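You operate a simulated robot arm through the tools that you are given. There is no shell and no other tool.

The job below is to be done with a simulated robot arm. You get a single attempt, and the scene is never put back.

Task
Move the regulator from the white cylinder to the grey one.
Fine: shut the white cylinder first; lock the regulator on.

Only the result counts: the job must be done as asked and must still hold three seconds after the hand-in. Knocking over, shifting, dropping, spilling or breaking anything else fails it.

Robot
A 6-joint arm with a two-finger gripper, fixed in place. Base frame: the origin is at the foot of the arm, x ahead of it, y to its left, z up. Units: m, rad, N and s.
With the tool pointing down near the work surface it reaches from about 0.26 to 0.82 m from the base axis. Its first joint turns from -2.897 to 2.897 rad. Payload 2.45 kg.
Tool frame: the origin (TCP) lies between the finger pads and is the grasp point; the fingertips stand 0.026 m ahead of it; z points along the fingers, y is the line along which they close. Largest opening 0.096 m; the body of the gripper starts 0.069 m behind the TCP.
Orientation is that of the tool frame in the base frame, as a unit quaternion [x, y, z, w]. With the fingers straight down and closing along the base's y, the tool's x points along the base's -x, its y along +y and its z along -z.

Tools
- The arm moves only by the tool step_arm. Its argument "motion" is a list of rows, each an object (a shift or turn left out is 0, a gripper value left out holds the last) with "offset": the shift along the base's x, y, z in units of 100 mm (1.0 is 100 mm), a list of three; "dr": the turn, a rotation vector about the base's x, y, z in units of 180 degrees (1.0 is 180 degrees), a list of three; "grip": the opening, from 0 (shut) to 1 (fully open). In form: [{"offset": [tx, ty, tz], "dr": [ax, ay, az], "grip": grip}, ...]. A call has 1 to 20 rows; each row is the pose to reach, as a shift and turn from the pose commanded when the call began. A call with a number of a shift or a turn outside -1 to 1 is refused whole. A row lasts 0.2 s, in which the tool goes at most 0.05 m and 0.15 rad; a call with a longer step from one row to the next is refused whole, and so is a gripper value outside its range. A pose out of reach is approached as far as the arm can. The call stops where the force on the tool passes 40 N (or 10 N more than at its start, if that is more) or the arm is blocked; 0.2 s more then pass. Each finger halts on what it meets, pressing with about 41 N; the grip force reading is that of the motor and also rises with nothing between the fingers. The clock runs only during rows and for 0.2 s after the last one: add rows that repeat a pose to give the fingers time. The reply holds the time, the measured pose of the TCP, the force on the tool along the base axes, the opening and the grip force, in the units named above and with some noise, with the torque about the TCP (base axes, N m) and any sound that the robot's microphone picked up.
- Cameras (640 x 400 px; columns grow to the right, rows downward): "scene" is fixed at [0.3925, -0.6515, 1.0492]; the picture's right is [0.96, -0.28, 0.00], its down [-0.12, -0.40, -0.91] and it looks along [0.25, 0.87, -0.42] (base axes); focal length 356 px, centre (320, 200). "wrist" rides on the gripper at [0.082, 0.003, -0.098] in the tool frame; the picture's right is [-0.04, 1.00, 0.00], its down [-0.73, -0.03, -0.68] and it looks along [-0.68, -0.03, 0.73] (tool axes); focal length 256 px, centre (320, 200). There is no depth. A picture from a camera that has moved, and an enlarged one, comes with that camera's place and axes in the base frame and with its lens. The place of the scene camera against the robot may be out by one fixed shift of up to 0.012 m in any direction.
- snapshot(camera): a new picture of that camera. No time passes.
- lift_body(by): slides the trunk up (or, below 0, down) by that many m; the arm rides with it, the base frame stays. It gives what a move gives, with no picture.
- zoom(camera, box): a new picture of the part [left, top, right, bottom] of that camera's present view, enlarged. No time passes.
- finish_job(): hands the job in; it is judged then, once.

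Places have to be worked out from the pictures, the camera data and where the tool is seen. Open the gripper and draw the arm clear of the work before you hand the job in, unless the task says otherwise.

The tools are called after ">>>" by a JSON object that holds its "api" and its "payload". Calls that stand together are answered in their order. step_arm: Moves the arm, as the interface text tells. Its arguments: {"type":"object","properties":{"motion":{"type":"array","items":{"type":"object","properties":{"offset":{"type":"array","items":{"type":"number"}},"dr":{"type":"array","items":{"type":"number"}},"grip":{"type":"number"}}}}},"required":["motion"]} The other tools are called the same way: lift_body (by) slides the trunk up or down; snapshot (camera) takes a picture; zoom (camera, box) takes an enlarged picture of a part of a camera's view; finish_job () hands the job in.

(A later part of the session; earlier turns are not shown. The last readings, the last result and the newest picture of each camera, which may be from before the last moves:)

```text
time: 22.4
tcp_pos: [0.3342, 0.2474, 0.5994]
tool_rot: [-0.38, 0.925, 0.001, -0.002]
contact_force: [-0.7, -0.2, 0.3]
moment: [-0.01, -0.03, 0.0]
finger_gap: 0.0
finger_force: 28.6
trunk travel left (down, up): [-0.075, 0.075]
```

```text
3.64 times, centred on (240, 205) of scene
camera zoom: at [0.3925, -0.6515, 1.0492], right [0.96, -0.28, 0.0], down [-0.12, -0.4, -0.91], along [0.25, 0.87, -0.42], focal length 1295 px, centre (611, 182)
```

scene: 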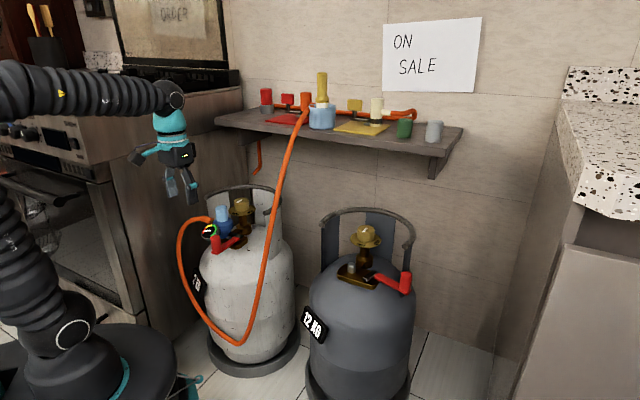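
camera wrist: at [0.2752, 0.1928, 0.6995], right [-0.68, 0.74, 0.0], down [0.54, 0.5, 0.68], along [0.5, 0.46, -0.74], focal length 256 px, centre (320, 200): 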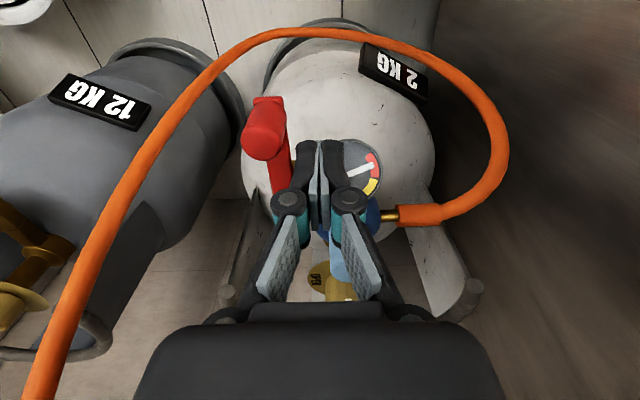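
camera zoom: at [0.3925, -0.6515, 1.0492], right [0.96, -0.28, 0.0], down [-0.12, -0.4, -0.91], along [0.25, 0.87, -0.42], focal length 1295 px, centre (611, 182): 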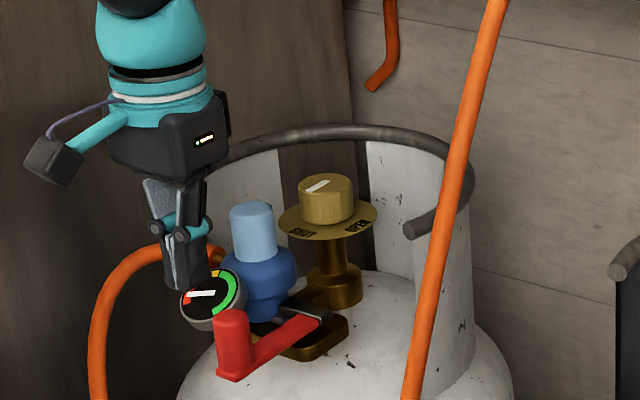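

The fist hovers between the gauge and the handle, and the geometry agrees with the scene view. I shift slightly forward and lower so the tips are at about z 0.53, beside the handle.

>>> {"api": "step_arm", "payload": {"motion": [{"offset": [0.007, -0.05, -0.1]}, {"offset": [0.007, -0.05, -0.25]}, {"offset": [0.007, -0.05, -0.36]}, {"offset": [0.007, -0.05, -0.43]}, {"offset": [0.007, -0.05, -0.43]}]}}

>>> {"api": "snapshot", "payload": {"camera": "wrist"}}

>>> {"api": "zoom", "payload": {"camera": "scene", "box": [180, 170, 280, 260]}}

```text
time: 23.6
tcp_pos: [0.3356, 0.2421, 0.5564]
tool_rot: [-0.381, 0.925, 0.001, -0.002]
contact_force: [-0.2, -0.5, 0.1]
moment: [0.02, -0.01, 0.03]
finger_gap: 0.0
finger_force: 28.2
trunk travel left (down, up): [-0.075, 0.075]
```

```text
taken
camera wrist: at [0.2771, 0.1871, 0.6569], right [-0.68, 0.74, 0.0], down [0.54, 0.5, 0.68], along [0.5, 0.46, -0.74], focal length 256 px, centre (320, 200)
```

wrist: 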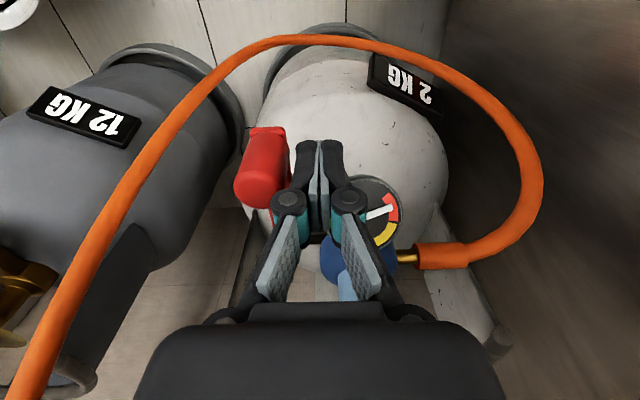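

```text
4.44 times, centred on (230, 215) of scene
camera zoom: at [0.3925, -0.6515, 1.0492], right [0.96, -0.28, 0.0], down [-0.12, -0.4, -0.91], along [0.25, 0.87, -0.42], focal length 1583 px, centre (720, 133)
```

zoom: 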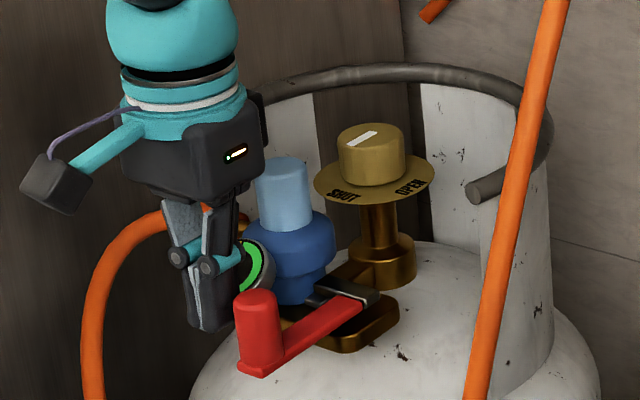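

The fist is beside the handle with no contact. I push along the arc through the first 40° and check.

>>> {"api": "step_arm", "payload": {"motion": [{"offset": [0.07, -0.045, 0]}, {"offset": [0.156, -0.172, 0]}, {"offset": [0.262, -0.281, 0]}, {"offset": [0.385, -0.37, 0]}, {"offset": [0.522, -0.437, 0]}, {"offset": [0.522, -0.437, 0]}]}}

>>> {"api": "snapshot", "payload": {"camera": "wrist"}}

>>> {"api": "zoom", "payload": {"camera": "scene", "box": [180, 170, 280, 260]}}

```text
time: 25.1
tcp_pos: [0.387, 0.1983, 0.5576]
tool_rot: [-0.381, 0.925, 0.002, -0.002]
contact_force: [-0.8, 0.5, -0.5]
moment: [0.02, 0.05, 0.0]
finger_gap: 0.0
finger_force: 28.6
trunk travel left (down, up): [-0.075, 0.075]
```

```text
taken
camera wrist: at [0.3284, 0.1432, 0.6574], right [-0.68, 0.74, 0.0], down [0.54, 0.5, 0.68], along [0.5, 0.46, -0.74], focal length 256 px, centre (320, 200)
```

wrist: 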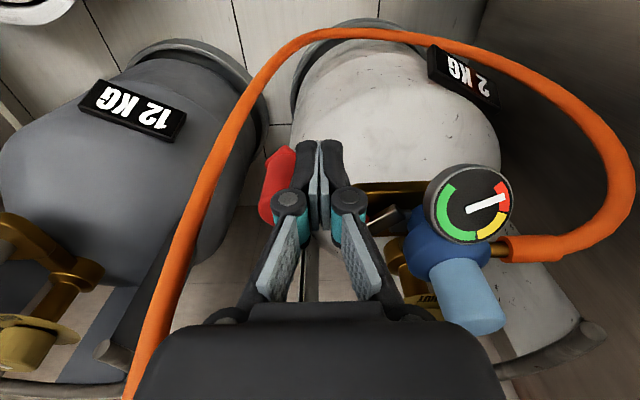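

```text
4.44 times, centred on (230, 215) of scene
camera zoom: at [0.3925, -0.6515, 1.0492], right [0.96, -0.28, 0.0], down [-0.12, -0.4, -0.91], along [0.25, 0.87, -0.42], focal length 1583 px, centre (720, 133)
```

zoom: 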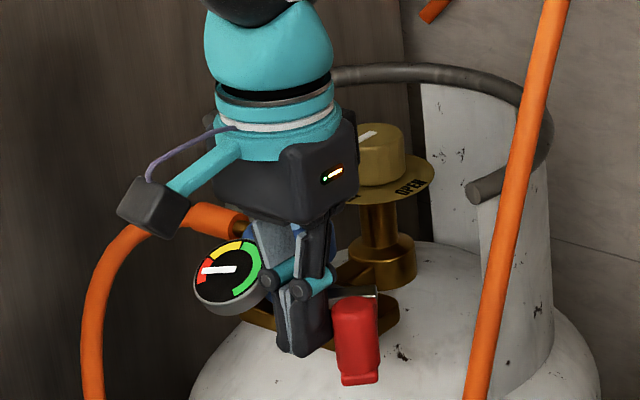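

The lever follows freely and now points halfway. I continue to about 80° while watching forces and the hose.

>>> {"api": "step_arm", "payload": {"motion": [{"offset": [0.146, -0.042, 0]}, {"offset": [0.297, -0.057, 0]}, {"offset": [0.449, -0.047, 0]}, {"offset": [0.597, -0.009, 0]}, {"offset": [0.597, -0.009, 0]}]}}

>>> {"api": "snapshot", "payload": {"camera": "wrist"}}

>>> {"api": "zoom", "payload": {"camera": "scene", "box": [180, 170, 300, 260]}}

```text
time: 26.2
tcp_pos: [0.4461, 0.1962, 0.5578]
tool_rot: [-0.381, 0.924, 0.0, -0.004]
contact_force: [-13.5, -6.1, 1.0]
moment: [-0.1, 0.17, -0.06]
finger_gap: 0.0001
finger_force: 28.7
trunk travel left (down, up): [-0.075, 0.075]
```

```text
taken
camera wrist: at [0.3875, 0.142, 0.6588], right [-0.68, 0.74, 0.0], down [0.55, 0.5, 0.67], along [0.5, 0.46, -0.74], focal length 256 px, centre (320, 200)
```

wrist: 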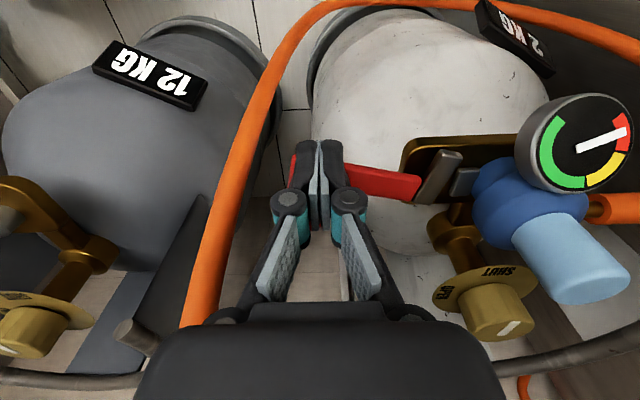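

```text
4.44 times, centred on (240, 215) of scene
camera zoom: at [0.3925, -0.6515, 1.0492], right [0.96, -0.28, 0.0], down [-0.12, -0.4, -0.91], along [0.25, 0.87, -0.42], focal length 1583 px, centre (676, 133)
```

zoom: 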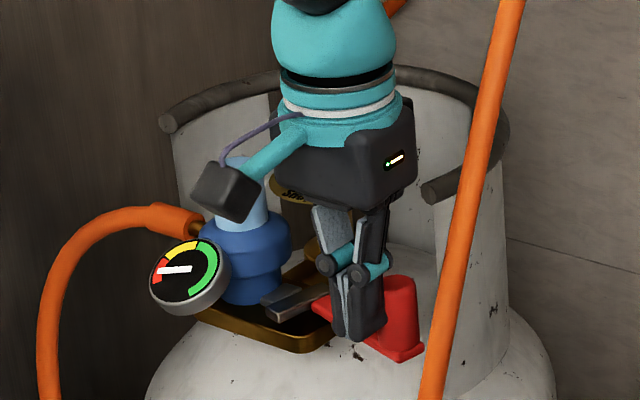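

There is about 15 N of resistance near the end of travel. I push gently toward 90° to find whether this is the end stop.

>>> {"api": "step_arm", "payload": {"motion": [{"offset": [0.03, 0.012, 0]}, {"offset": [0.06, 0.027, 0]}, {"offset": [0.09, 0.04, 0]}]}}

>>> {"api": "zoom", "payload": {"camera": "wrist", "box": [260, 80, 640, 340]}}

```text
time: 26.7
tcp_pos: [0.4463, 0.1966, 0.5589]
tool_rot: [-0.381, 0.924, 0.001, -0.008]
contact_force: [-16.0, -8.4, 6.8]
moment: [-0.06, 0.12, -0.04]
finger_gap: 0.0
finger_force: 28.7
trunk travel left (down, up): [-0.075, 0.075]
stopped in row 2: the force on the tool passed its limit at 46 N (the readings are from after the stop); the commanded pose is now the measured one
```

```text
1.54 times, centred on (450, 210) of wrist
camera zoom: at [0.389, 0.1421, 0.6585], right [-0.68, 0.74, 0.01], down [0.55, 0.5, 0.67], along [0.49, 0.45, -0.74], focal length 394 px, centre (120, 185)
```

zoom: 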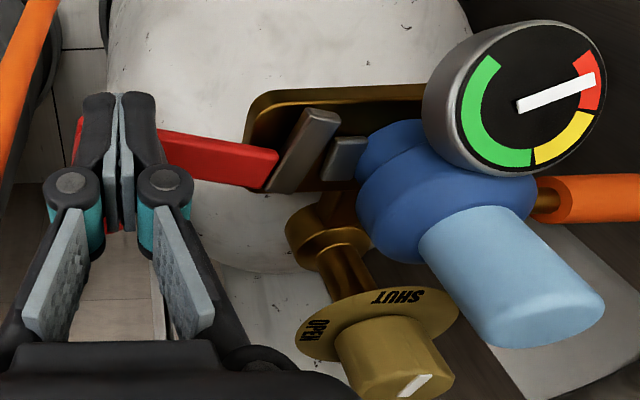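

That is a hard stop, so the lever is fully open and the latch bar has swung clear of the regulator's lug. I back the fist off the handle and rise.

>>> {"api": "step_arm", "payload": {"motion": [{"offset": [-0.12, -0.1, 0]}, {"offset": [-0.15, -0.12, 0.3]}, {"offset": [-0.2, -0.1, 0.7]}, {"offset": [-0.25, -0.05, 1.0]}, {"offset": [-0.25, -0.05, 1.0]}]}}

>>> {"api": "snapshot", "payload": {"camera": "wrist"}}

>>> {"api": "zoom", "payload": {"camera": "scene", "box": [170, 170, 290, 260]}}

```text
time: 27.9
tcp_pos: [0.423, 0.1915, 0.6595]
tool_rot: [-0.381, 0.925, 0.001, -0.006]
contact_force: [-0.1, 0.9, 0.9]
moment: [0.02, 0.03, 0.03]
finger_gap: 0.0
finger_force: 28.2
trunk travel left (down, up): [-0.075, 0.075]
```

```text
taken
camera wrist: at [0.3651, 0.136, 0.7593], right [-0.68, 0.74, 0.01], down [0.55, 0.5, 0.67], along [0.49, 0.46, -0.74], focal length 256 px, centre (320, 200)
```

wrist: 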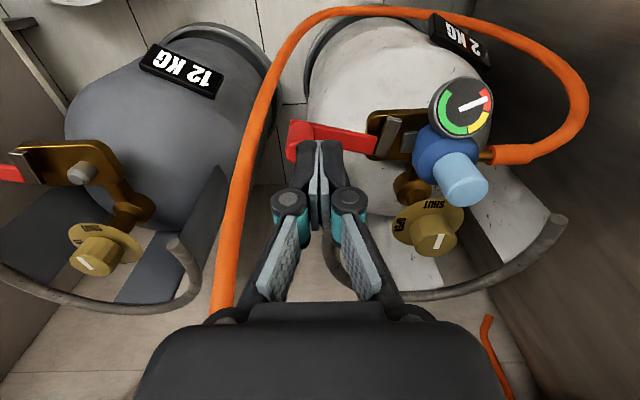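

```text
4.44 times, centred on (230, 215) of scene
camera zoom: at [0.3925, -0.6515, 1.0492], right [0.96, -0.28, 0.0], down [-0.12, -0.4, -0.91], along [0.25, 0.87, -0.42], focal length 1583 px, centre (720, 133)
```

zoom: 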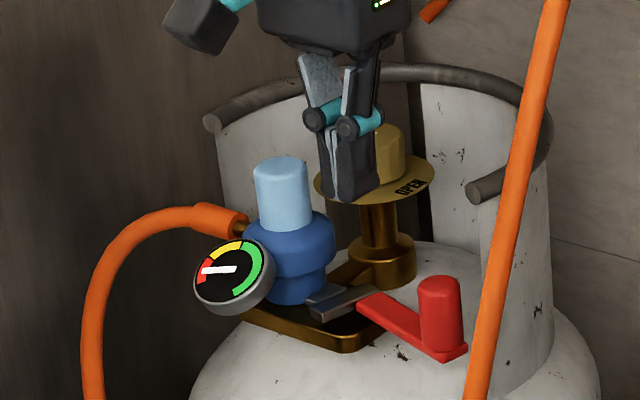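

The lever now sits as on the grey valve (unlocked). I open the fingers, remove the small tilt left from the stop, and go to hover above the regulator's light-blue cap.

>>> {"api": "step_arm", "payload": {"motion": [{"offset": [-0.1, 0.2, 0.3], "dr": [0.0009, -0.003, 0], "grip": 0.65}, {"offset": [-0.25, 0.6, 0.4], "dr": [0.0009, -0.003, 0]}, {"offset": [-0.3, 0.95, 0.4], "dr": [0.0009, -0.003, 0]}, {"offset": [-0.3, 0.95, 0.4], "dr": [0.0009, -0.003, 0]}]}}

>>> {"api": "snapshot", "payload": {"camera": "wrist"}}

>>> {"api": "zoom", "payload": {"camera": "wrist", "box": [220, 40, 460, 190]}}

```text
time: 28.9
tcp_pos: [0.395, 0.2853, 0.6973]
tool_rot: [-0.381, 0.924, 0.001, -0.003]
contact_force: [-0.2, 0.3, 0.3]
moment: [-0.02, -0.02, 0.01]
finger_gap: 0.0624
finger_force: 0.1
trunk travel left (down, up): [-0.075, 0.075]
```

```text
taken
camera wrist: at [0.3367, 0.2309, 0.7966], right [-0.68, 0.74, 0.0], down [0.54, 0.5, 0.68], along [0.5, 0.46, -0.74], focal length 256 px, centre (320, 200)
```

wrist: 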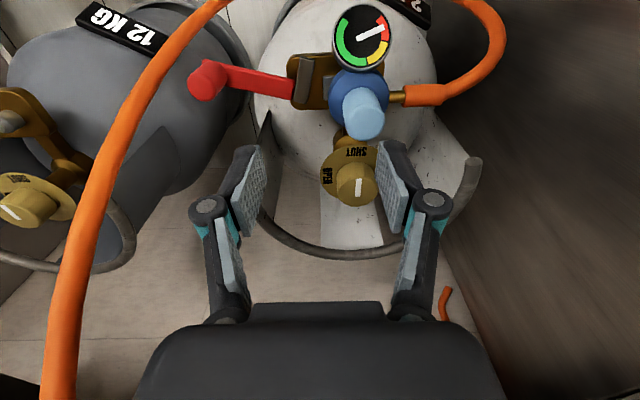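

```text
2.67 times, centred on (340, 115) of wrist
camera zoom: at [0.3367, 0.2309, 0.7966], right [-0.68, 0.74, 0.0], down [0.54, 0.5, 0.68], along [0.5, 0.46, -0.74], focal length 683 px, centre (267, 427)
```

zoom: 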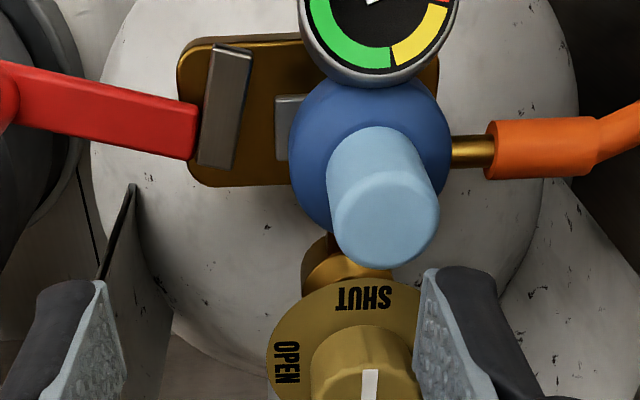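

The cap top reads (0.384, 0.3255, 0.595) with a diameter of about 34 mm. I move over it, then descend to grip height and check before closing.

>>> {"api": "step_arm", "payload": {"motion": [{"offset": [-0.11, 0.405, 0.0]}, {"offset": [-0.11, 0.405, -0.3]}, {"offset": [-0.11, 0.405, -0.6]}, {"offset": [-0.11, 0.405, -0.75]}, {"offset": [-0.11, 0.405, -0.75]}]}}

>>> {"api": "snapshot", "payload": {"camera": "wrist"}}

>>> {"api": "zoom", "payload": {"camera": "scene", "box": [170, 150, 290, 250]}}

```text
time: 30.1
tcp_pos: [0.3839, 0.3273, 0.6217]
tool_rot: [-0.381, 0.924, 0.001, -0.002]
contact_force: [-0.3, 0.2, -1.2]
moment: [-0.01, -0.01, -0.02]
finger_gap: 0.0626
finger_force: 0.1
trunk travel left (down, up): [-0.075, 0.075]
```

```text
taken
camera wrist: at [0.3242, 0.2711, 0.7218], right [-0.68, 0.74, 0.0], down [0.54, 0.5, 0.68], along [0.5, 0.46, -0.74], focal length 256 px, centre (320, 200)
```

wrist: 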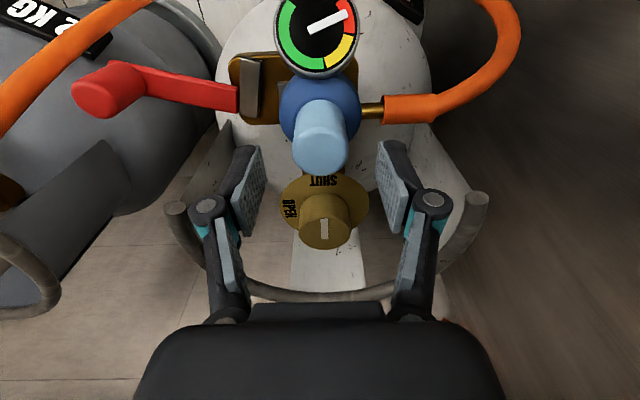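

```text
4.00 times, centred on (230, 200) of scene
camera zoom: at [0.3925, -0.6515, 1.0492], right [0.96, -0.28, 0.0], down [-0.12, -0.4, -0.91], along [0.25, 0.87, -0.42], focal length 1425 px, centre (680, 200)
```

zoom: 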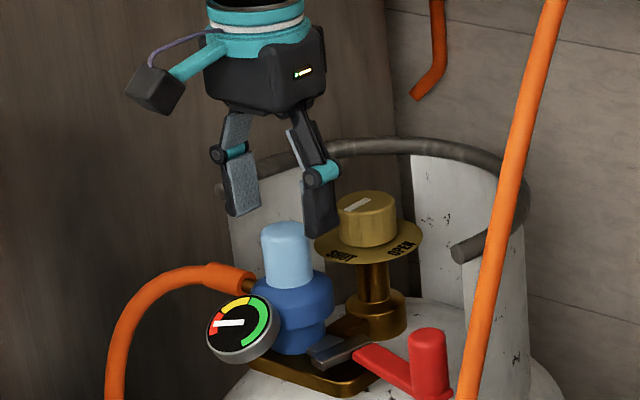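

The cap is centred between the fingers. I descend the last 34 mm and close on it.

>>> {"api": "step_arm", "payload": {"motion": [{"offset": [-0.012, -0.014, -0.15]}, {"offset": [-0.012, -0.014, -0.27]}, {"offset": [-0.012, -0.014, -0.34]}, {"offset": [-0.012, -0.014, -0.34], "grip": 0.15}, {"offset": [-0.012, -0.014, -0.34], "grip": 0.15}, {"offset": [-0.012, -0.014, -0.34], "grip": 0.15}]}}

>>> {"api": "snapshot", "payload": {"camera": "wrist"}}

>>> {"api": "zoom", "payload": {"camera": "scene", "box": [170, 150, 290, 250]}}

```text
time: 31.5
tcp_pos: [0.3823, 0.327, 0.5899]
tool_rot: [-0.38, 0.925, 0.001, -0.001]
contact_force: [0.0, -2.0, 4.6]
moment: [0.0, 0.07, 0.03]
finger_gap: 0.0332
finger_force: 41.0
trunk travel left (down, up): [-0.075, 0.075]
```

```text
taken
camera wrist: at [0.322, 0.2715, 0.6887], right [-0.68, 0.74, 0.0], down [0.54, 0.5, 0.68], along [0.5, 0.46, -0.74], focal length 256 px, centre (320, 200)
```

wrist: 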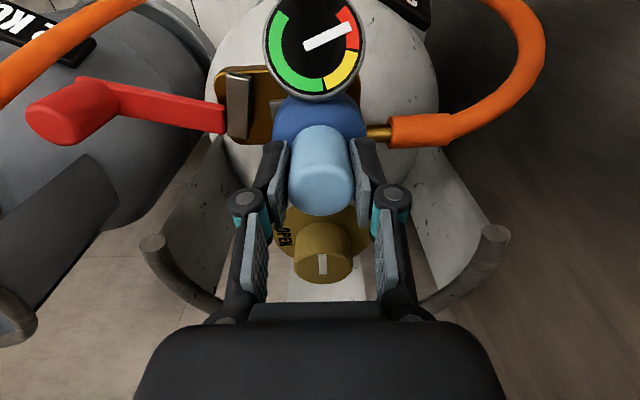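

```text
4.00 times, centred on (230, 200) of scene
camera zoom: at [0.3925, -0.6515, 1.0492], right [0.96, -0.28, 0.0], down [-0.12, -0.4, -0.91], along [0.25, 0.87, -0.42], focal length 1425 px, centre (680, 200)
```

zoom: 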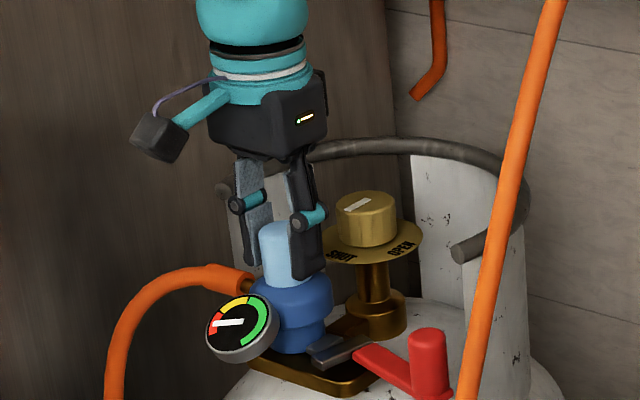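

The cap is gripped securely (gap 33 mm). Before lifting I want an unobstructed survey of the grey peg, so I release, rise, and go round the front of the hose toward the grey cylinder.

>>> {"api": "step_arm", "payload": {"motion": [{"grip": 0.7}, {"grip": 0.7}, {"grip": 0.7}, {"offset": [0, 0, 0.4]}, {"offset": [0, 0, 0.8]}, {"offset": [0, 0, 1.0]}, {"offset": [0, 0, 1.0]}]}}

>>> {"api": "step_arm", "payload": {"motion": [{"offset": [0.0, -0.4, 0.3]}, {"offset": [0.1, -0.8, 0.5]}, {"offset": [0.2, -1.0, 0.6]}]}}

>>> {"api": "step_arm", "payload": {"motion": [{"offset": [0.1, -0.45, 0.2]}, {"offset": [0.3, -0.8, 0.3]}, {"offset": [0.55, -1.0, 0.3]}, {"offset": [0.55, -1.0, 0.3]}]}}

>>> {"api": "snapshot", "payload": {"camera": "wrist"}}

>>> {"api": "snapshot", "payload": {"camera": "scene"}}

```text
time: 33.1
tcp_pos: [0.3806, 0.3258, 0.6895]
tool_rot: [-0.381, 0.925, 0.0, -0.002]
contact_force: [-0.4, -0.2, 0.8]
moment: [0.0, 0.02, 0.0]
finger_gap: 0.067
finger_force: 0.0
trunk travel left (down, up): [-0.075, 0.075]
```

```text
time: 33.9
tcp_pos: [0.4018, 0.2272, 0.75]
tool_rot: [-0.38, 0.925, 0.001, -0.002]
contact_force: [0.1, -0.5, -0.1]
moment: [-0.01, 0.02, -0.04]
finger_gap: 0.0678
finger_force: 0.1
trunk travel left (down, up): [-0.075, 0.075]
```

```text
refused: row 1 steps farther than a row can; nothing moved
```

```text
taken
camera wrist: at [0.3427, 0.1719, 0.8496], right [-0.68, 0.74, 0.0], down [0.54, 0.5, 0.68], along [0.5, 0.46, -0.74], focal length 256 px, centre (320, 200)
```

wrist: 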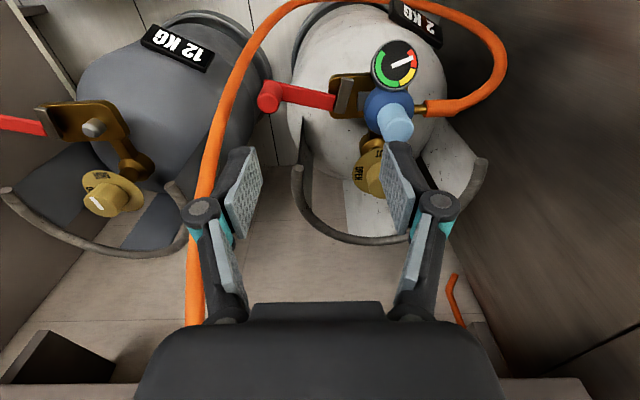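

```text
taken
```

scene: 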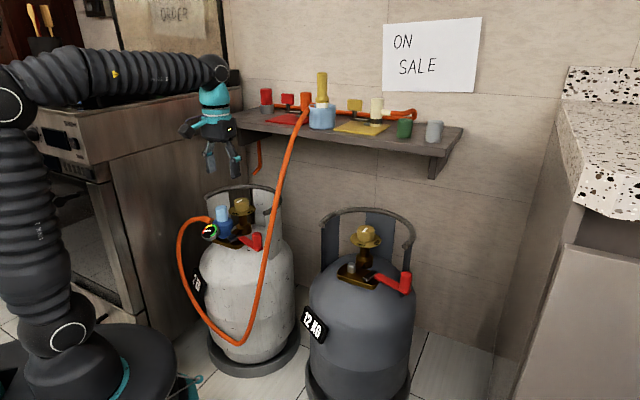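

One call had a step too long and was refused, so nothing moved. I continue in smaller steps around the front of the hose toward the grey cylinder.

>>> {"api": "step_arm", "payload": {"motion": [{"offset": [0.05, -0.4, 0.1]}, {"offset": [0.2, -0.75, 0.25]}, {"offset": [0.45, -1.0, 0.3]}, {"offset": [0.8, -1.0, 0.3]}, {"offset": [0.8, -1.0, 0.3]}]}}

>>> {"api": "step_arm", "payload": {"motion": [{"offset": [0.3, -0.3, 0.0]}, {"offset": [0.6, -0.6, 0.0]}, {"offset": [0.9, -0.9, 0.0]}, {"offset": [0.95, -0.95, 0.0]}]}}

>>> {"api": "snapshot", "payload": {"camera": "wrist"}}

>>> {"api": "snapshot", "payload": {"camera": "scene"}}

```text
time: 35.1
tcp_pos: [0.4811, 0.126, 0.7801]
tool_rot: [-0.381, 0.924, 0.0, -0.003]
contact_force: [-0.1, -0.2, -0.1]
moment: [0.02, 0.0, 0.0]
finger_gap: 0.0673
finger_force: 0.1
trunk travel left (down, up): [-0.075, 0.075]
```

```text
time: 36.1
tcp_pos: [0.5749, 0.0314, 0.7799]
tool_rot: [-0.381, 0.924, 0.0, -0.002]
contact_force: [-0.3, 0.8, -0.7]
moment: [0.03, 0.01, 0.02]
finger_gap: 0.0671
finger_force: 0.1
trunk travel left (down, up): [-0.075, 0.075]
```

```text
taken
camera wrist: at [0.5166, -0.0235, 0.8786], right [-0.68, 0.74, 0.0], down [0.54, 0.5, 0.68], along [0.5, 0.46, -0.74], focal length 256 px, centre (320, 200)
```

wrist: 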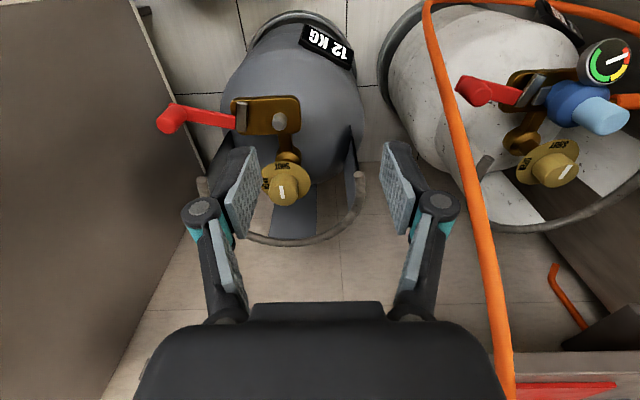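

```text
taken
```

scene: 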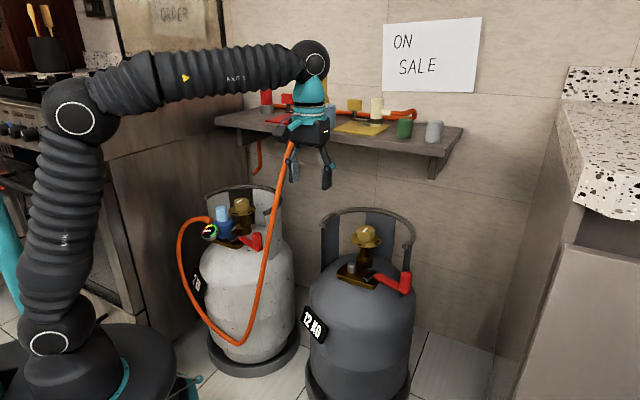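

>>> {"api": "zoom", "payload": {"camera": "wrist", "box": [150, 70, 350, 220]}}

>>> {"api": "zoom", "payload": {"camera": "scene", "box": [320, 210, 430, 300]}}

```text
2.67 times, centred on (250, 145) of wrist
camera zoom: at [0.5166, -0.0235, 0.8786], right [-0.68, 0.74, 0.0], down [0.54, 0.5, 0.68], along [0.5, 0.46, -0.74], focal length 683 px, centre (507, 347)
```

zoom: 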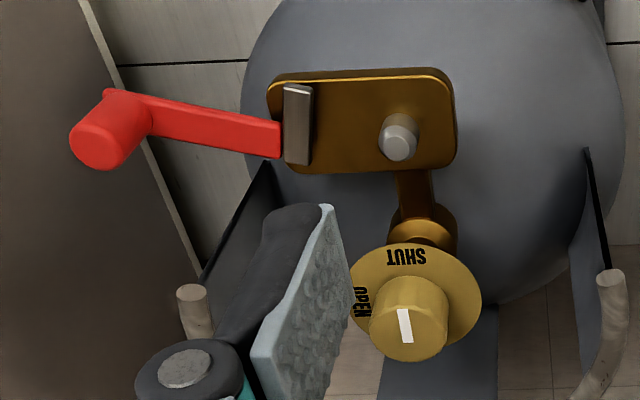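

```text
4.44 times, centred on (375, 255) of scene
camera zoom: at [0.3925, -0.6515, 1.0492], right [0.96, -0.28, 0.0], down [-0.12, -0.4, -0.91], along [0.25, 0.87, -0.42], focal length 1583 px, centre (76, -44)
```

zoom: 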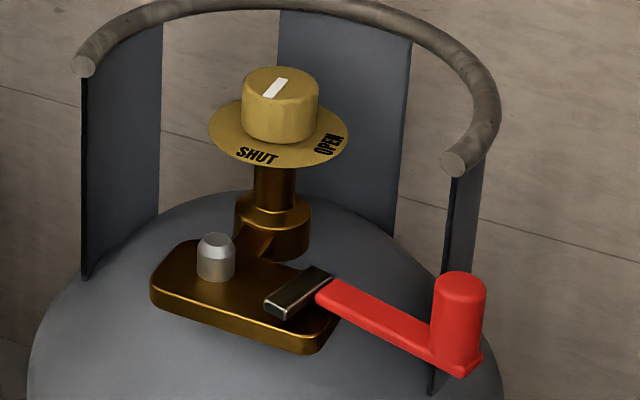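

From this view, combined with the scene camera, the grey knob top is at (0.750, 0.1125, 0.581) and the bare peg top is at (0.687, 0.051, 0.523). Knob-to-peg matches the white valve both in length and direction, so the grey valve is the white one shifted by about (0.304, -0.276). I place the hand at the shifted pose of an earlier white-valve picture, to compare the two pixel for pixel.

>>> {"api": "step_arm", "payload": {"motion": [{"offset": [0.3, 0.05, -0.3]}, {"offset": [0.6, 0.1, -0.6]}, {"offset": [0.6, 0.1, -0.8]}]}}

>>> {"api": "step_arm", "payload": {"motion": [{"offset": [0.3, 0.06, -0.3]}, {"offset": [0.525, 0.104, -0.6]}, {"offset": [0.525, 0.104, -0.78]}, {"offset": [0.525, 0.104, -0.78]}]}}

>>> {"api": "snapshot", "payload": {"camera": "wrist"}}

>>> {"api": "snapshot", "payload": {"camera": "scene"}}

```text
time: 36.9
tcp_pos: [0.6357, 0.0428, 0.6975]
tool_rot: [-0.382, 0.924, 0.0, -0.002]
contact_force: [-0.3, 0.0, -0.2]
moment: [0.0, -0.01, 0.01]
finger_gap: 0.0675
finger_force: 0.0
trunk travel left (down, up): [-0.075, 0.075]
```

```text
time: 37.9
tcp_pos: [0.6883, 0.0519, 0.6205]
tool_rot: [-0.381, 0.924, 0.0, -0.002]
contact_force: [0.3, -0.1, 0.0]
moment: [0.03, -0.01, -0.01]
finger_gap: 0.067
finger_force: 0.1
trunk travel left (down, up): [-0.075, 0.075]
```

```text
taken
camera wrist: at [0.6298, -0.003, 0.7202], right [-0.68, 0.74, 0.0], down [0.54, 0.5, 0.68], along [0.5, 0.46, -0.74], focal length 256 px, centre (320, 200)
```

wrist: 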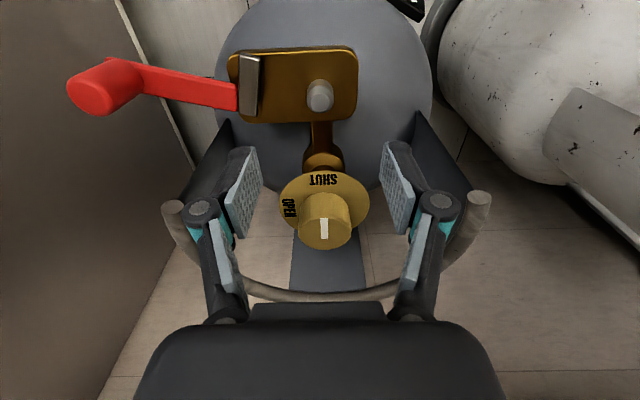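

```text
taken
```

scene: 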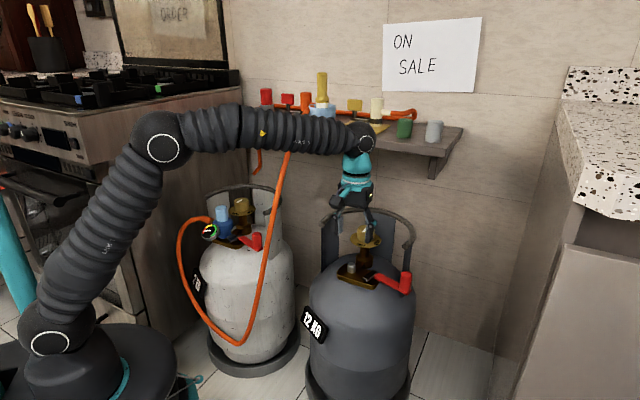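

The picture nearly matches the one taken at the white valve, so the shift vector is right to about a millimetre. I zoom in for a fine comparison and for the peg itself.

>>> {"api": "zoom", "payload": {"camera": "wrist", "box": [260, 140, 380, 260]}}

>>> {"api": "zoom", "payload": {"camera": "wrist", "box": [220, 30, 380, 150]}}

>>> {"api": "zoom", "payload": {"camera": "scene", "box": [310, 180, 430, 300]}}

```text
3.33 times, centred on (320, 200) of wrist
camera zoom: at [0.6298, -0.003, 0.7202], right [-0.68, 0.74, 0.0], down [0.54, 0.5, 0.68], along [0.5, 0.46, -0.74], focal length 853 px, centre (320, 200)
```

zoom: 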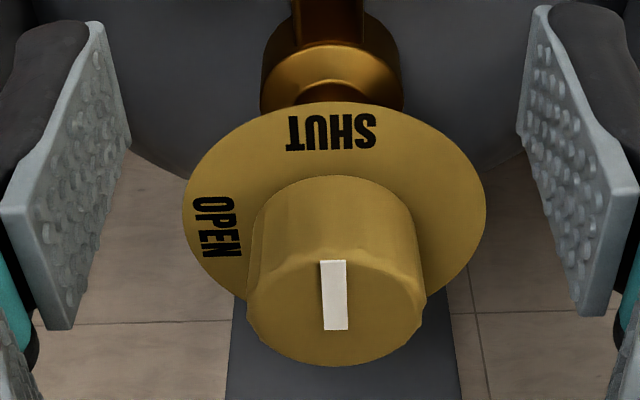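

```text
3.33 times, centred on (300, 90) of wrist
camera zoom: at [0.6298, -0.003, 0.7202], right [-0.68, 0.74, 0.0], down [0.54, 0.5, 0.68], along [0.5, 0.46, -0.74], focal length 853 px, centre (387, 567)
```

zoom: 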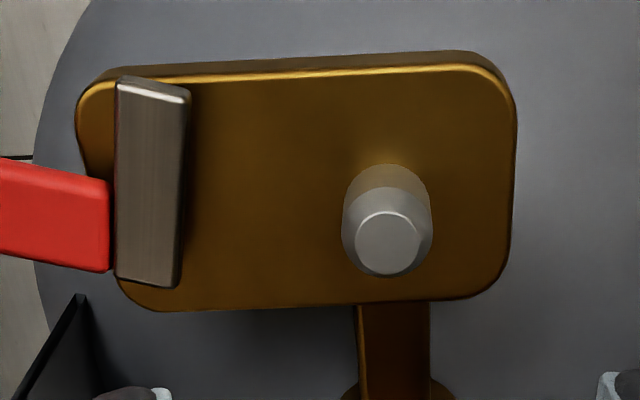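

```text
3.33 times, centred on (370, 240) of scene
camera zoom: at [0.3925, -0.6515, 1.0492], right [0.96, -0.28, 0.0], down [-0.12, -0.4, -0.91], along [0.25, 0.87, -0.42], focal length 1188 px, centre (153, 67)
```

zoom: 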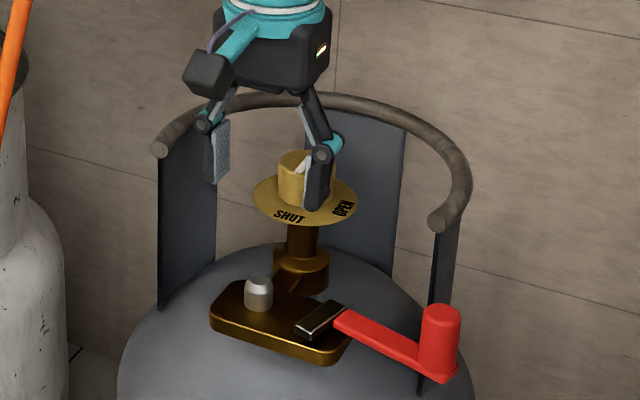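

The peg is 21 mm in diameter with a chamfered tip and no obstruction, and the valve matches white in orientation. I return to the white valve by the reverse path to take the matching picture and pick up the regulator.

>>> {"api": "step_arm", "payload": {"motion": [{"offset": [0, 0, 0.4]}, {"offset": [-0.25, -0.05, 0.78]}, {"offset": [-0.525, -0.104, 0.78]}, {"offset": [-0.525, -0.104, 0.78]}]}}

>>> {"api": "step_arm", "payload": {"motion": [{"offset": [-0.2, -0.05, 0.4]}, {"offset": [-0.5, -0.1, 0.8]}, {"offset": [-0.6, -0.1, 0.8]}]}}

>>> {"api": "step_arm", "payload": {"motion": [{"offset": [-0.3, 0.3, 0]}, {"offset": [-0.6, 0.6, 0]}, {"offset": [-0.9, 0.9, 0]}, {"offset": [-0.95, 0.95, 0]}]}}

>>> {"api": "step_arm", "payload": {"motion": [{"offset": [-0.35, 0.0, 0]}, {"offset": [-0.6, 0.3, -0.05]}, {"offset": [-0.75, 0.65, -0.2]}, {"offset": [-0.8, 1.0, -0.3]}, {"offset": [-0.8, 1.0, -0.3]}]}}

>>> {"api": "step_arm", "payload": {"motion": [{"offset": [-0.1, 0.35, -0.1]}, {"offset": [-0.15, 0.7, -0.2]}, {"offset": [-0.18, 1.0, -0.35]}, {"offset": [-0.18, 1.0, -0.7]}, {"offset": [-0.18, 1.0, -0.7]}]}}

```text
time: 38.9
tcp_pos: [0.6377, 0.04, 0.6972]
tool_rot: [-0.381, 0.925, 0.0, -0.002]
contact_force: [-0.5, -0.7, -0.5]
moment: [-0.03, 0.0, 0.0]
finger_gap: 0.0675
finger_force: 0.0
trunk travel left (down, up): [-0.075, 0.075]
```

```text
refused: row 2 steps farther than a row can; nothing moved
```

```text
time: 39.9
tcp_pos: [0.5418, 0.1386, 0.6983]
tool_rot: [-0.381, 0.924, 0.0, -0.002]
contact_force: [-1.0, -0.3, -0.7]
moment: [0.02, 0.01, -0.02]
finger_gap: 0.0671
finger_force: 0.1
trunk travel left (down, up): [-0.075, 0.075]
```

```text
time: 41.1
tcp_pos: [0.4608, 0.2366, 0.6685]
tool_rot: [-0.381, 0.925, 0.0, -0.002]
contact_force: [-0.8, -0.1, 0.2]
moment: [0.0, 0.01, 0.01]
finger_gap: 0.0669
finger_force: 0.0
trunk travel left (down, up): [-0.075, 0.075]
```

```text
time: 42.3
tcp_pos: [0.4421, 0.3352, 0.5973]
tool_rot: [-0.382, 0.924, 0.0, -0.002]
contact_force: [-0.2, 0.5, -0.4]
moment: [-0.01, -0.02, 0.03]
finger_gap: 0.0671
finger_force: 0.1
trunk travel left (down, up): [-0.075, 0.075]
```

One call in that chain was refused, so the later moves ran from a different place and I'm now at (0.442, 0.335, 0.597) — lower than intended, though no contact force shows. I check both cameras before any further motion.

>>> {"api": "snapshot", "payload": {"camera": "wrist"}}

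>>> {"api": "snapshot", "payload": {"camera": "scene"}}

>>> {"api": "zoom", "payload": {"camera": "scene", "box": [170, 130, 310, 260]}}

```text
taken
camera wrist: at [0.3827, 0.2806, 0.6979], right [-0.68, 0.74, 0.0], down [0.54, 0.5, 0.68], along [0.5, 0.46, -0.74], focal length 256 px, centre (320, 200)
```

wrist: 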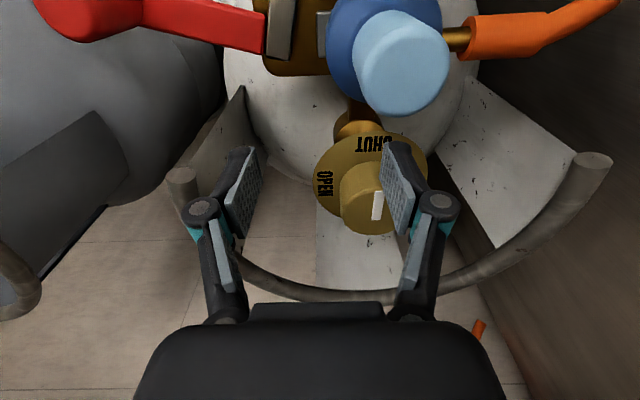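

```text
taken
```

scene: 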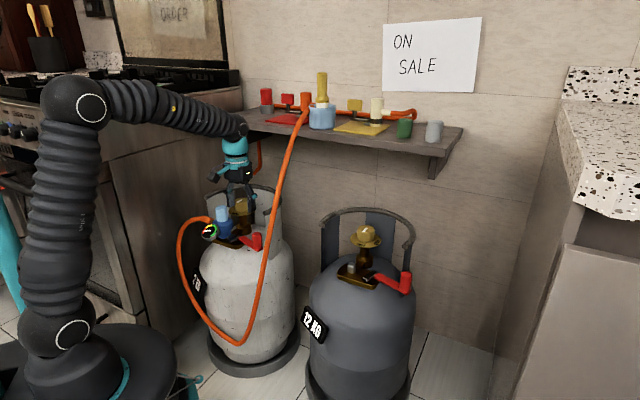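

```text
3.08 times, centred on (240, 195) of scene
camera zoom: at [0.3925, -0.6515, 1.0492], right [0.96, -0.28, 0.0], down [-0.12, -0.4, -0.91], along [0.25, 0.87, -0.42], focal length 1096 px, centre (566, 215)
```

zoom: 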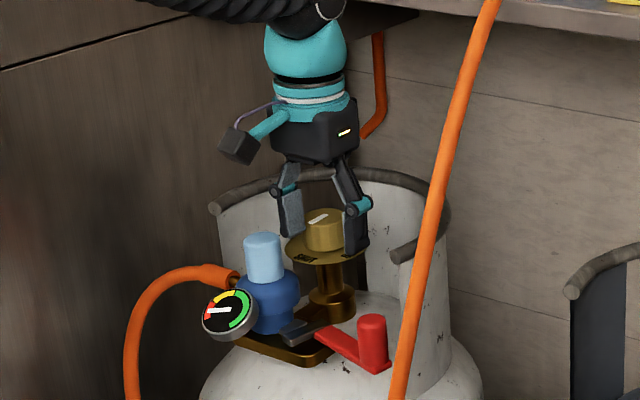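

Nothing was touched; hose, knob and lever look unchanged. I rise straight up, then go to the matching pose above the regulator, one checked call at a time.

>>> {"api": "step_arm", "payload": {"motion": [{"offset": [0, 0, 0.3]}, {"offset": [0, 0, 0.6]}, {"offset": [0, 0, 0.8]}, {"offset": [-0.3, -0.05, 0.8]}, {"offset": [-0.58, -0.085, 0.8]}, {"offset": [-0.58, -0.085, 0.5]}, {"offset": [-0.58, -0.085, 0.24]}, {"offset": [-0.58, -0.085, 0.24]}]}}

>>> {"api": "snapshot", "payload": {"camera": "wrist"}}

>>> {"api": "zoom", "payload": {"camera": "wrist", "box": [260, 140, 380, 260]}}

```text
time: 44.1
tcp_pos: [0.3844, 0.328, 0.6222]
tool_rot: [-0.38, 0.925, 0.0, -0.002]
contact_force: [0.4, 0.6, 0.6]
moment: [-0.02, 0.01, -0.01]
finger_gap: 0.0671
finger_force: 0.1
trunk travel left (down, up): [-0.075, 0.075]
```

```text
taken
camera wrist: at [0.3254, 0.2728, 0.7224], right [-0.68, 0.74, 0.0], down [0.54, 0.5, 0.68], along [0.5, 0.46, -0.74], focal length 256 px, centre (320, 200)
```

wrist: 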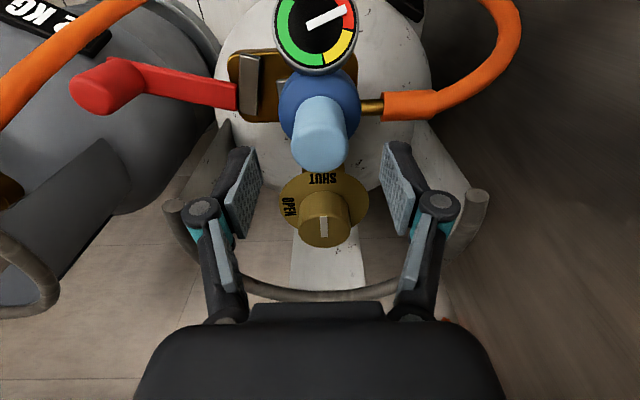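

```text
3.33 times, centred on (320, 200) of wrist
camera zoom: at [0.3254, 0.2728, 0.7224], right [-0.68, 0.74, 0.0], down [0.54, 0.5, 0.68], along [0.5, 0.46, -0.74], focal length 853 px, centre (320, 200)
```

zoom: 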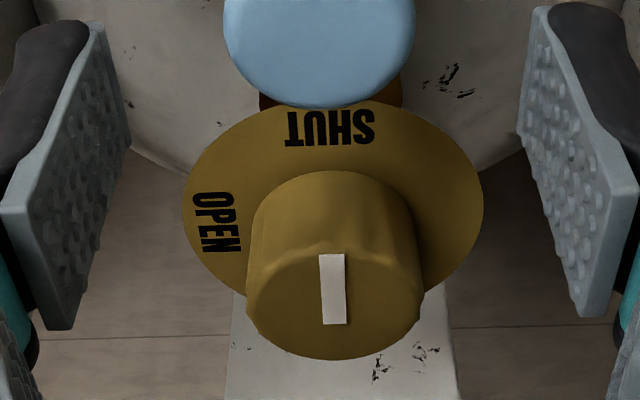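

The zooms match within about 1 px after allowing for the 2 mm height difference, and commanded, measured and camera shifts all agree. The grey seat is therefore the white seat shifted by (0.3037, -0.2758, 0). Now I descend, grip the cap, and lift a little to test that the regulator comes free.

>>> {"api": "step_arm", "payload": {"motion": [{"offset": [-0.03, -0.02, -0.15]}, {"offset": [-0.03, -0.02, -0.27]}, {"offset": [-0.03, -0.02, -0.34]}, {"offset": [-0.03, -0.02, -0.34], "grip": 0.15}, {"offset": [-0.03, -0.02, -0.34], "grip": 0.15}, {"offset": [-0.03, -0.02, -0.34], "grip": 0.15}]}}

>>> {"api": "snapshot", "payload": {"camera": "wrist"}}

```text
time: 45.5
tcp_pos: [0.3821, 0.3254, 0.5888]
tool_rot: [-0.381, 0.924, 0.0, -0.002]
contact_force: [-1.2, -0.2, 2.1]
moment: [0.02, -0.01, -0.01]
finger_gap: 0.0329
finger_force: 40.8
trunk travel left (down, up): [-0.075, 0.075]
```

```text
taken
camera wrist: at [0.3229, 0.2705, 0.6887], right [-0.68, 0.74, 0.0], down [0.54, 0.5, 0.68], along [0.5, 0.46, -0.74], focal length 256 px, centre (320, 200)
```

wrist: 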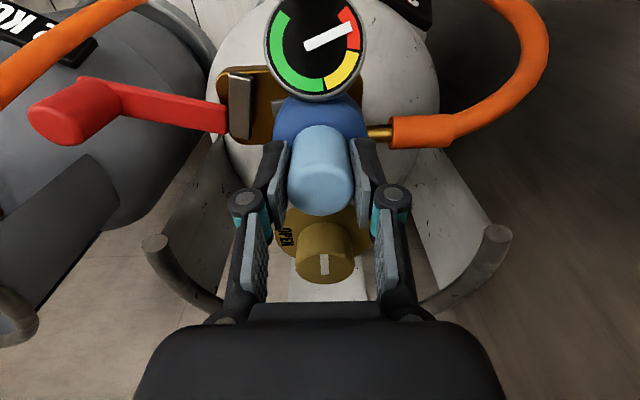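

The grip is centred with negligible side load. I lift slowly in 10 mm rows and watch the force.

>>> {"api": "step_arm", "payload": {"motion": [{"offset": [0, 0, 0.06]}, {"offset": [0, 0, 0.12]}, {"offset": [0, 0, 0.2]}, {"offset": [0, 0, 0.3]}, {"offset": [0, 0, 0.4]}, {"offset": [0, 0, 0.4]}]}}

>>> {"api": "snapshot", "payload": {"camera": "wrist"}}

>>> {"api": "zoom", "payload": {"camera": "scene", "box": [170, 130, 310, 260]}}

```text
time: 46.9
tcp_pos: [0.3812, 0.3264, 0.6277]
tool_rot: [-0.381, 0.925, 0.0, -0.002]
contact_force: [0.5, 0.0, -3.7]
moment: [0.01, 0.02, -0.04]
finger_gap: 0.033
finger_force: 41.2
trunk travel left (down, up): [-0.075, 0.075]
```

```text
taken
camera wrist: at [0.3226, 0.2716, 0.728], right [-0.68, 0.74, 0.0], down [0.54, 0.5, 0.68], along [0.5, 0.46, -0.74], focal length 256 px, centre (320, 200)
```

wrist: 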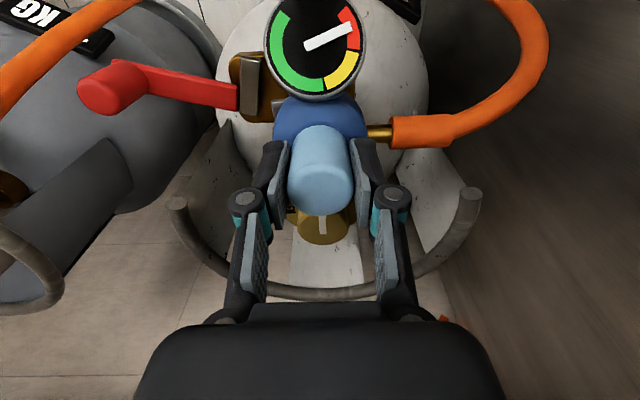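

```text
3.08 times, centred on (240, 195) of scene
camera zoom: at [0.3925, -0.6515, 1.0492], right [0.96, -0.28, 0.0], down [-0.12, -0.4, -0.91], along [0.25, 0.87, -0.42], focal length 1096 px, centre (566, 215)
```

zoom: 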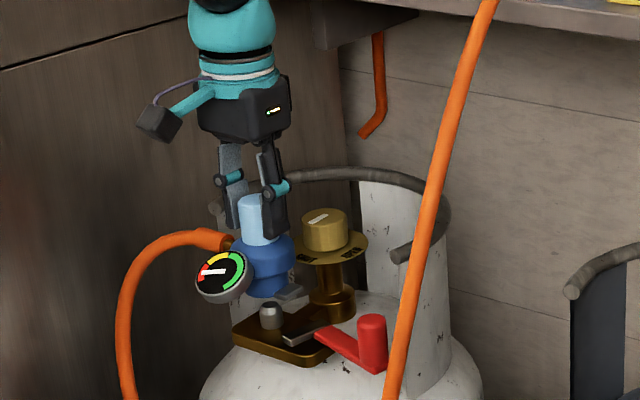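

The regulator is free of the peg (about 4 N weight). I raise it further and then carry it forward, away from the valve, watching the hose.

>>> {"api": "step_arm", "payload": {"motion": [{"offset": [0, 0, 0.3]}, {"offset": [0, 0, 0.6]}, {"offset": [0, 0, 0.9]}, {"offset": [-0.15, -0.15, 1.0]}, {"offset": [-0.3, -0.4, 1.0]}, {"offset": [-0.4, -0.7, 1.0]}, {"offset": [-0.4, -0.7, 1.0]}]}}

>>> {"api": "snapshot", "payload": {"camera": "scene"}}

>>> {"api": "snapshot", "payload": {"camera": "wrist"}}

```text
time: 48.5
tcp_pos: [0.3407, 0.256, 0.7291]
tool_rot: [-0.381, 0.925, -0.001, -0.002]
contact_force: [-0.1, 0.2, -2.8]
moment: [0.04, -0.02, -0.01]
finger_gap: 0.033
finger_force: 41.2
trunk travel left (down, up): [-0.075, 0.075]
```

```text
taken
```

scene: 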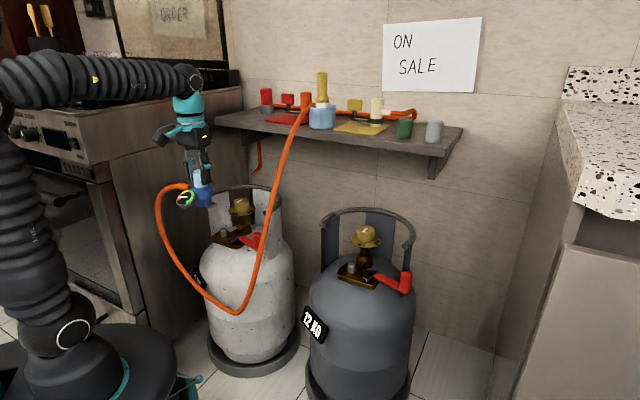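

```text
taken
camera wrist: at [0.2821, 0.2015, 0.8291], right [-0.68, 0.74, 0.0], down [0.54, 0.5, 0.68], along [0.5, 0.46, -0.74], focal length 256 px, centre (320, 200)
```

wrist: 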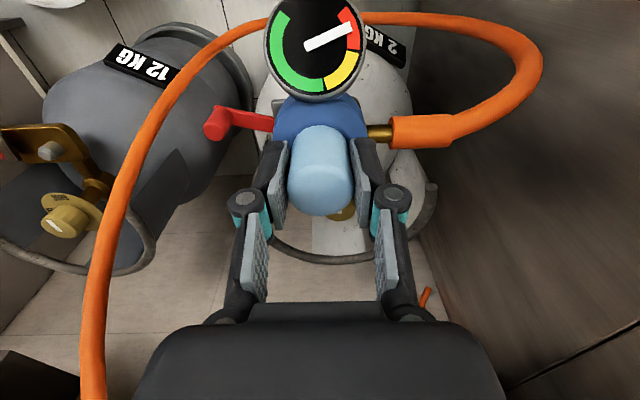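

The hose follows with no load. I carry on around the front of the hose's hanging part.

>>> {"api": "step_arm", "payload": {"motion": [{"offset": [0.15, -0.35, 0]}, {"offset": [0.35, -0.7, 0]}, {"offset": [0.65, -1.0, 0]}, {"offset": [0.65, -1.0, 0]}]}}

>>> {"api": "snapshot", "payload": {"camera": "scene"}}

>>> {"api": "snapshot", "payload": {"camera": "wrist"}}

```text
time: 49.5
tcp_pos: [0.4078, 0.1553, 0.7288]
tool_rot: [-0.38, 0.925, 0.001, -0.002]
contact_force: [-0.1, 0.2, -2.9]
moment: [0.06, -0.04, 0.0]
finger_gap: 0.0331
finger_force: 41.2
trunk travel left (down, up): [-0.075, 0.075]
```

```text
taken
```

scene: 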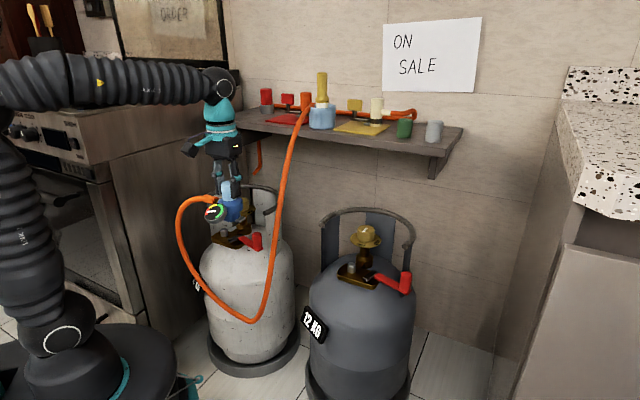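

```text
taken
camera wrist: at [0.3487, 0.1004, 0.828], right [-0.68, 0.74, 0.0], down [0.54, 0.5, 0.68], along [0.5, 0.46, -0.74], focal length 256 px, centre (320, 200)
```

wrist: 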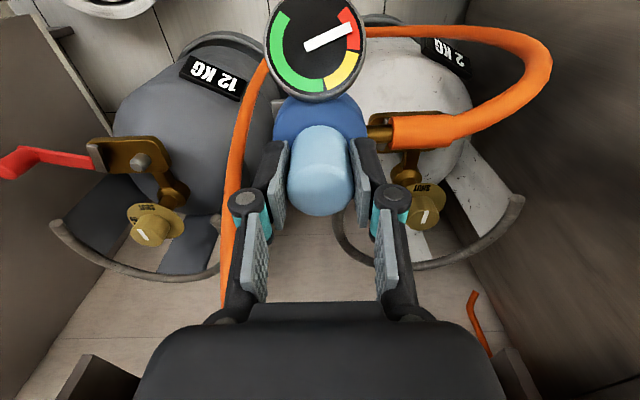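

The hanging hose is about 0.08 m away on the right of the path. I swing wider to the front to keep clear of it.

>>> {"api": "step_arm", "payload": {"motion": [{"offset": [0.05, -0.45, 0]}, {"offset": [0.2, -0.85, 0]}, {"offset": [0.3, -0.95, 0]}, {"offset": [0.3, -0.95, 0]}]}}

>>> {"api": "snapshot", "payload": {"camera": "scene"}}

>>> {"api": "snapshot", "payload": {"camera": "wrist"}}

```text
time: 50.5
tcp_pos: [0.4374, 0.0603, 0.7265]
tool_rot: [-0.38, 0.925, 0.0, -0.001]
contact_force: [-0.2, 0.6, -3.9]
moment: [-0.02, 0.0, 0.0]
finger_gap: 0.0333
finger_force: 41.0
trunk travel left (down, up): [-0.075, 0.075]
```

```text
taken
```

scene: 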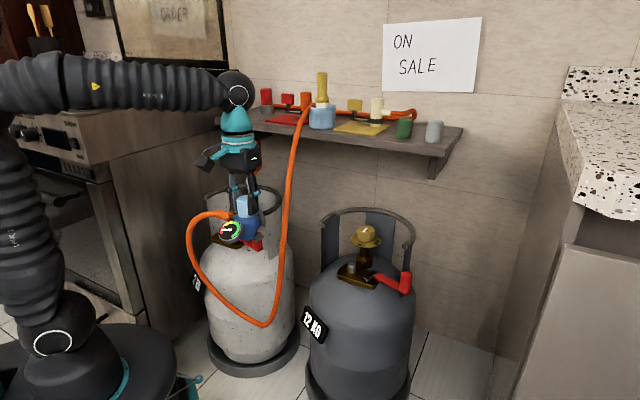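

```text
taken
camera wrist: at [0.3779, 0.0053, 0.8268], right [-0.68, 0.74, 0.0], down [0.54, 0.5, 0.68], along [0.5, 0.46, -0.74], focal length 256 px, centre (320, 200)
```

wrist: 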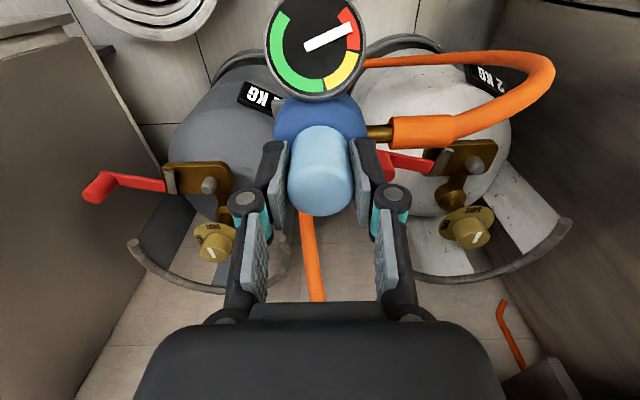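

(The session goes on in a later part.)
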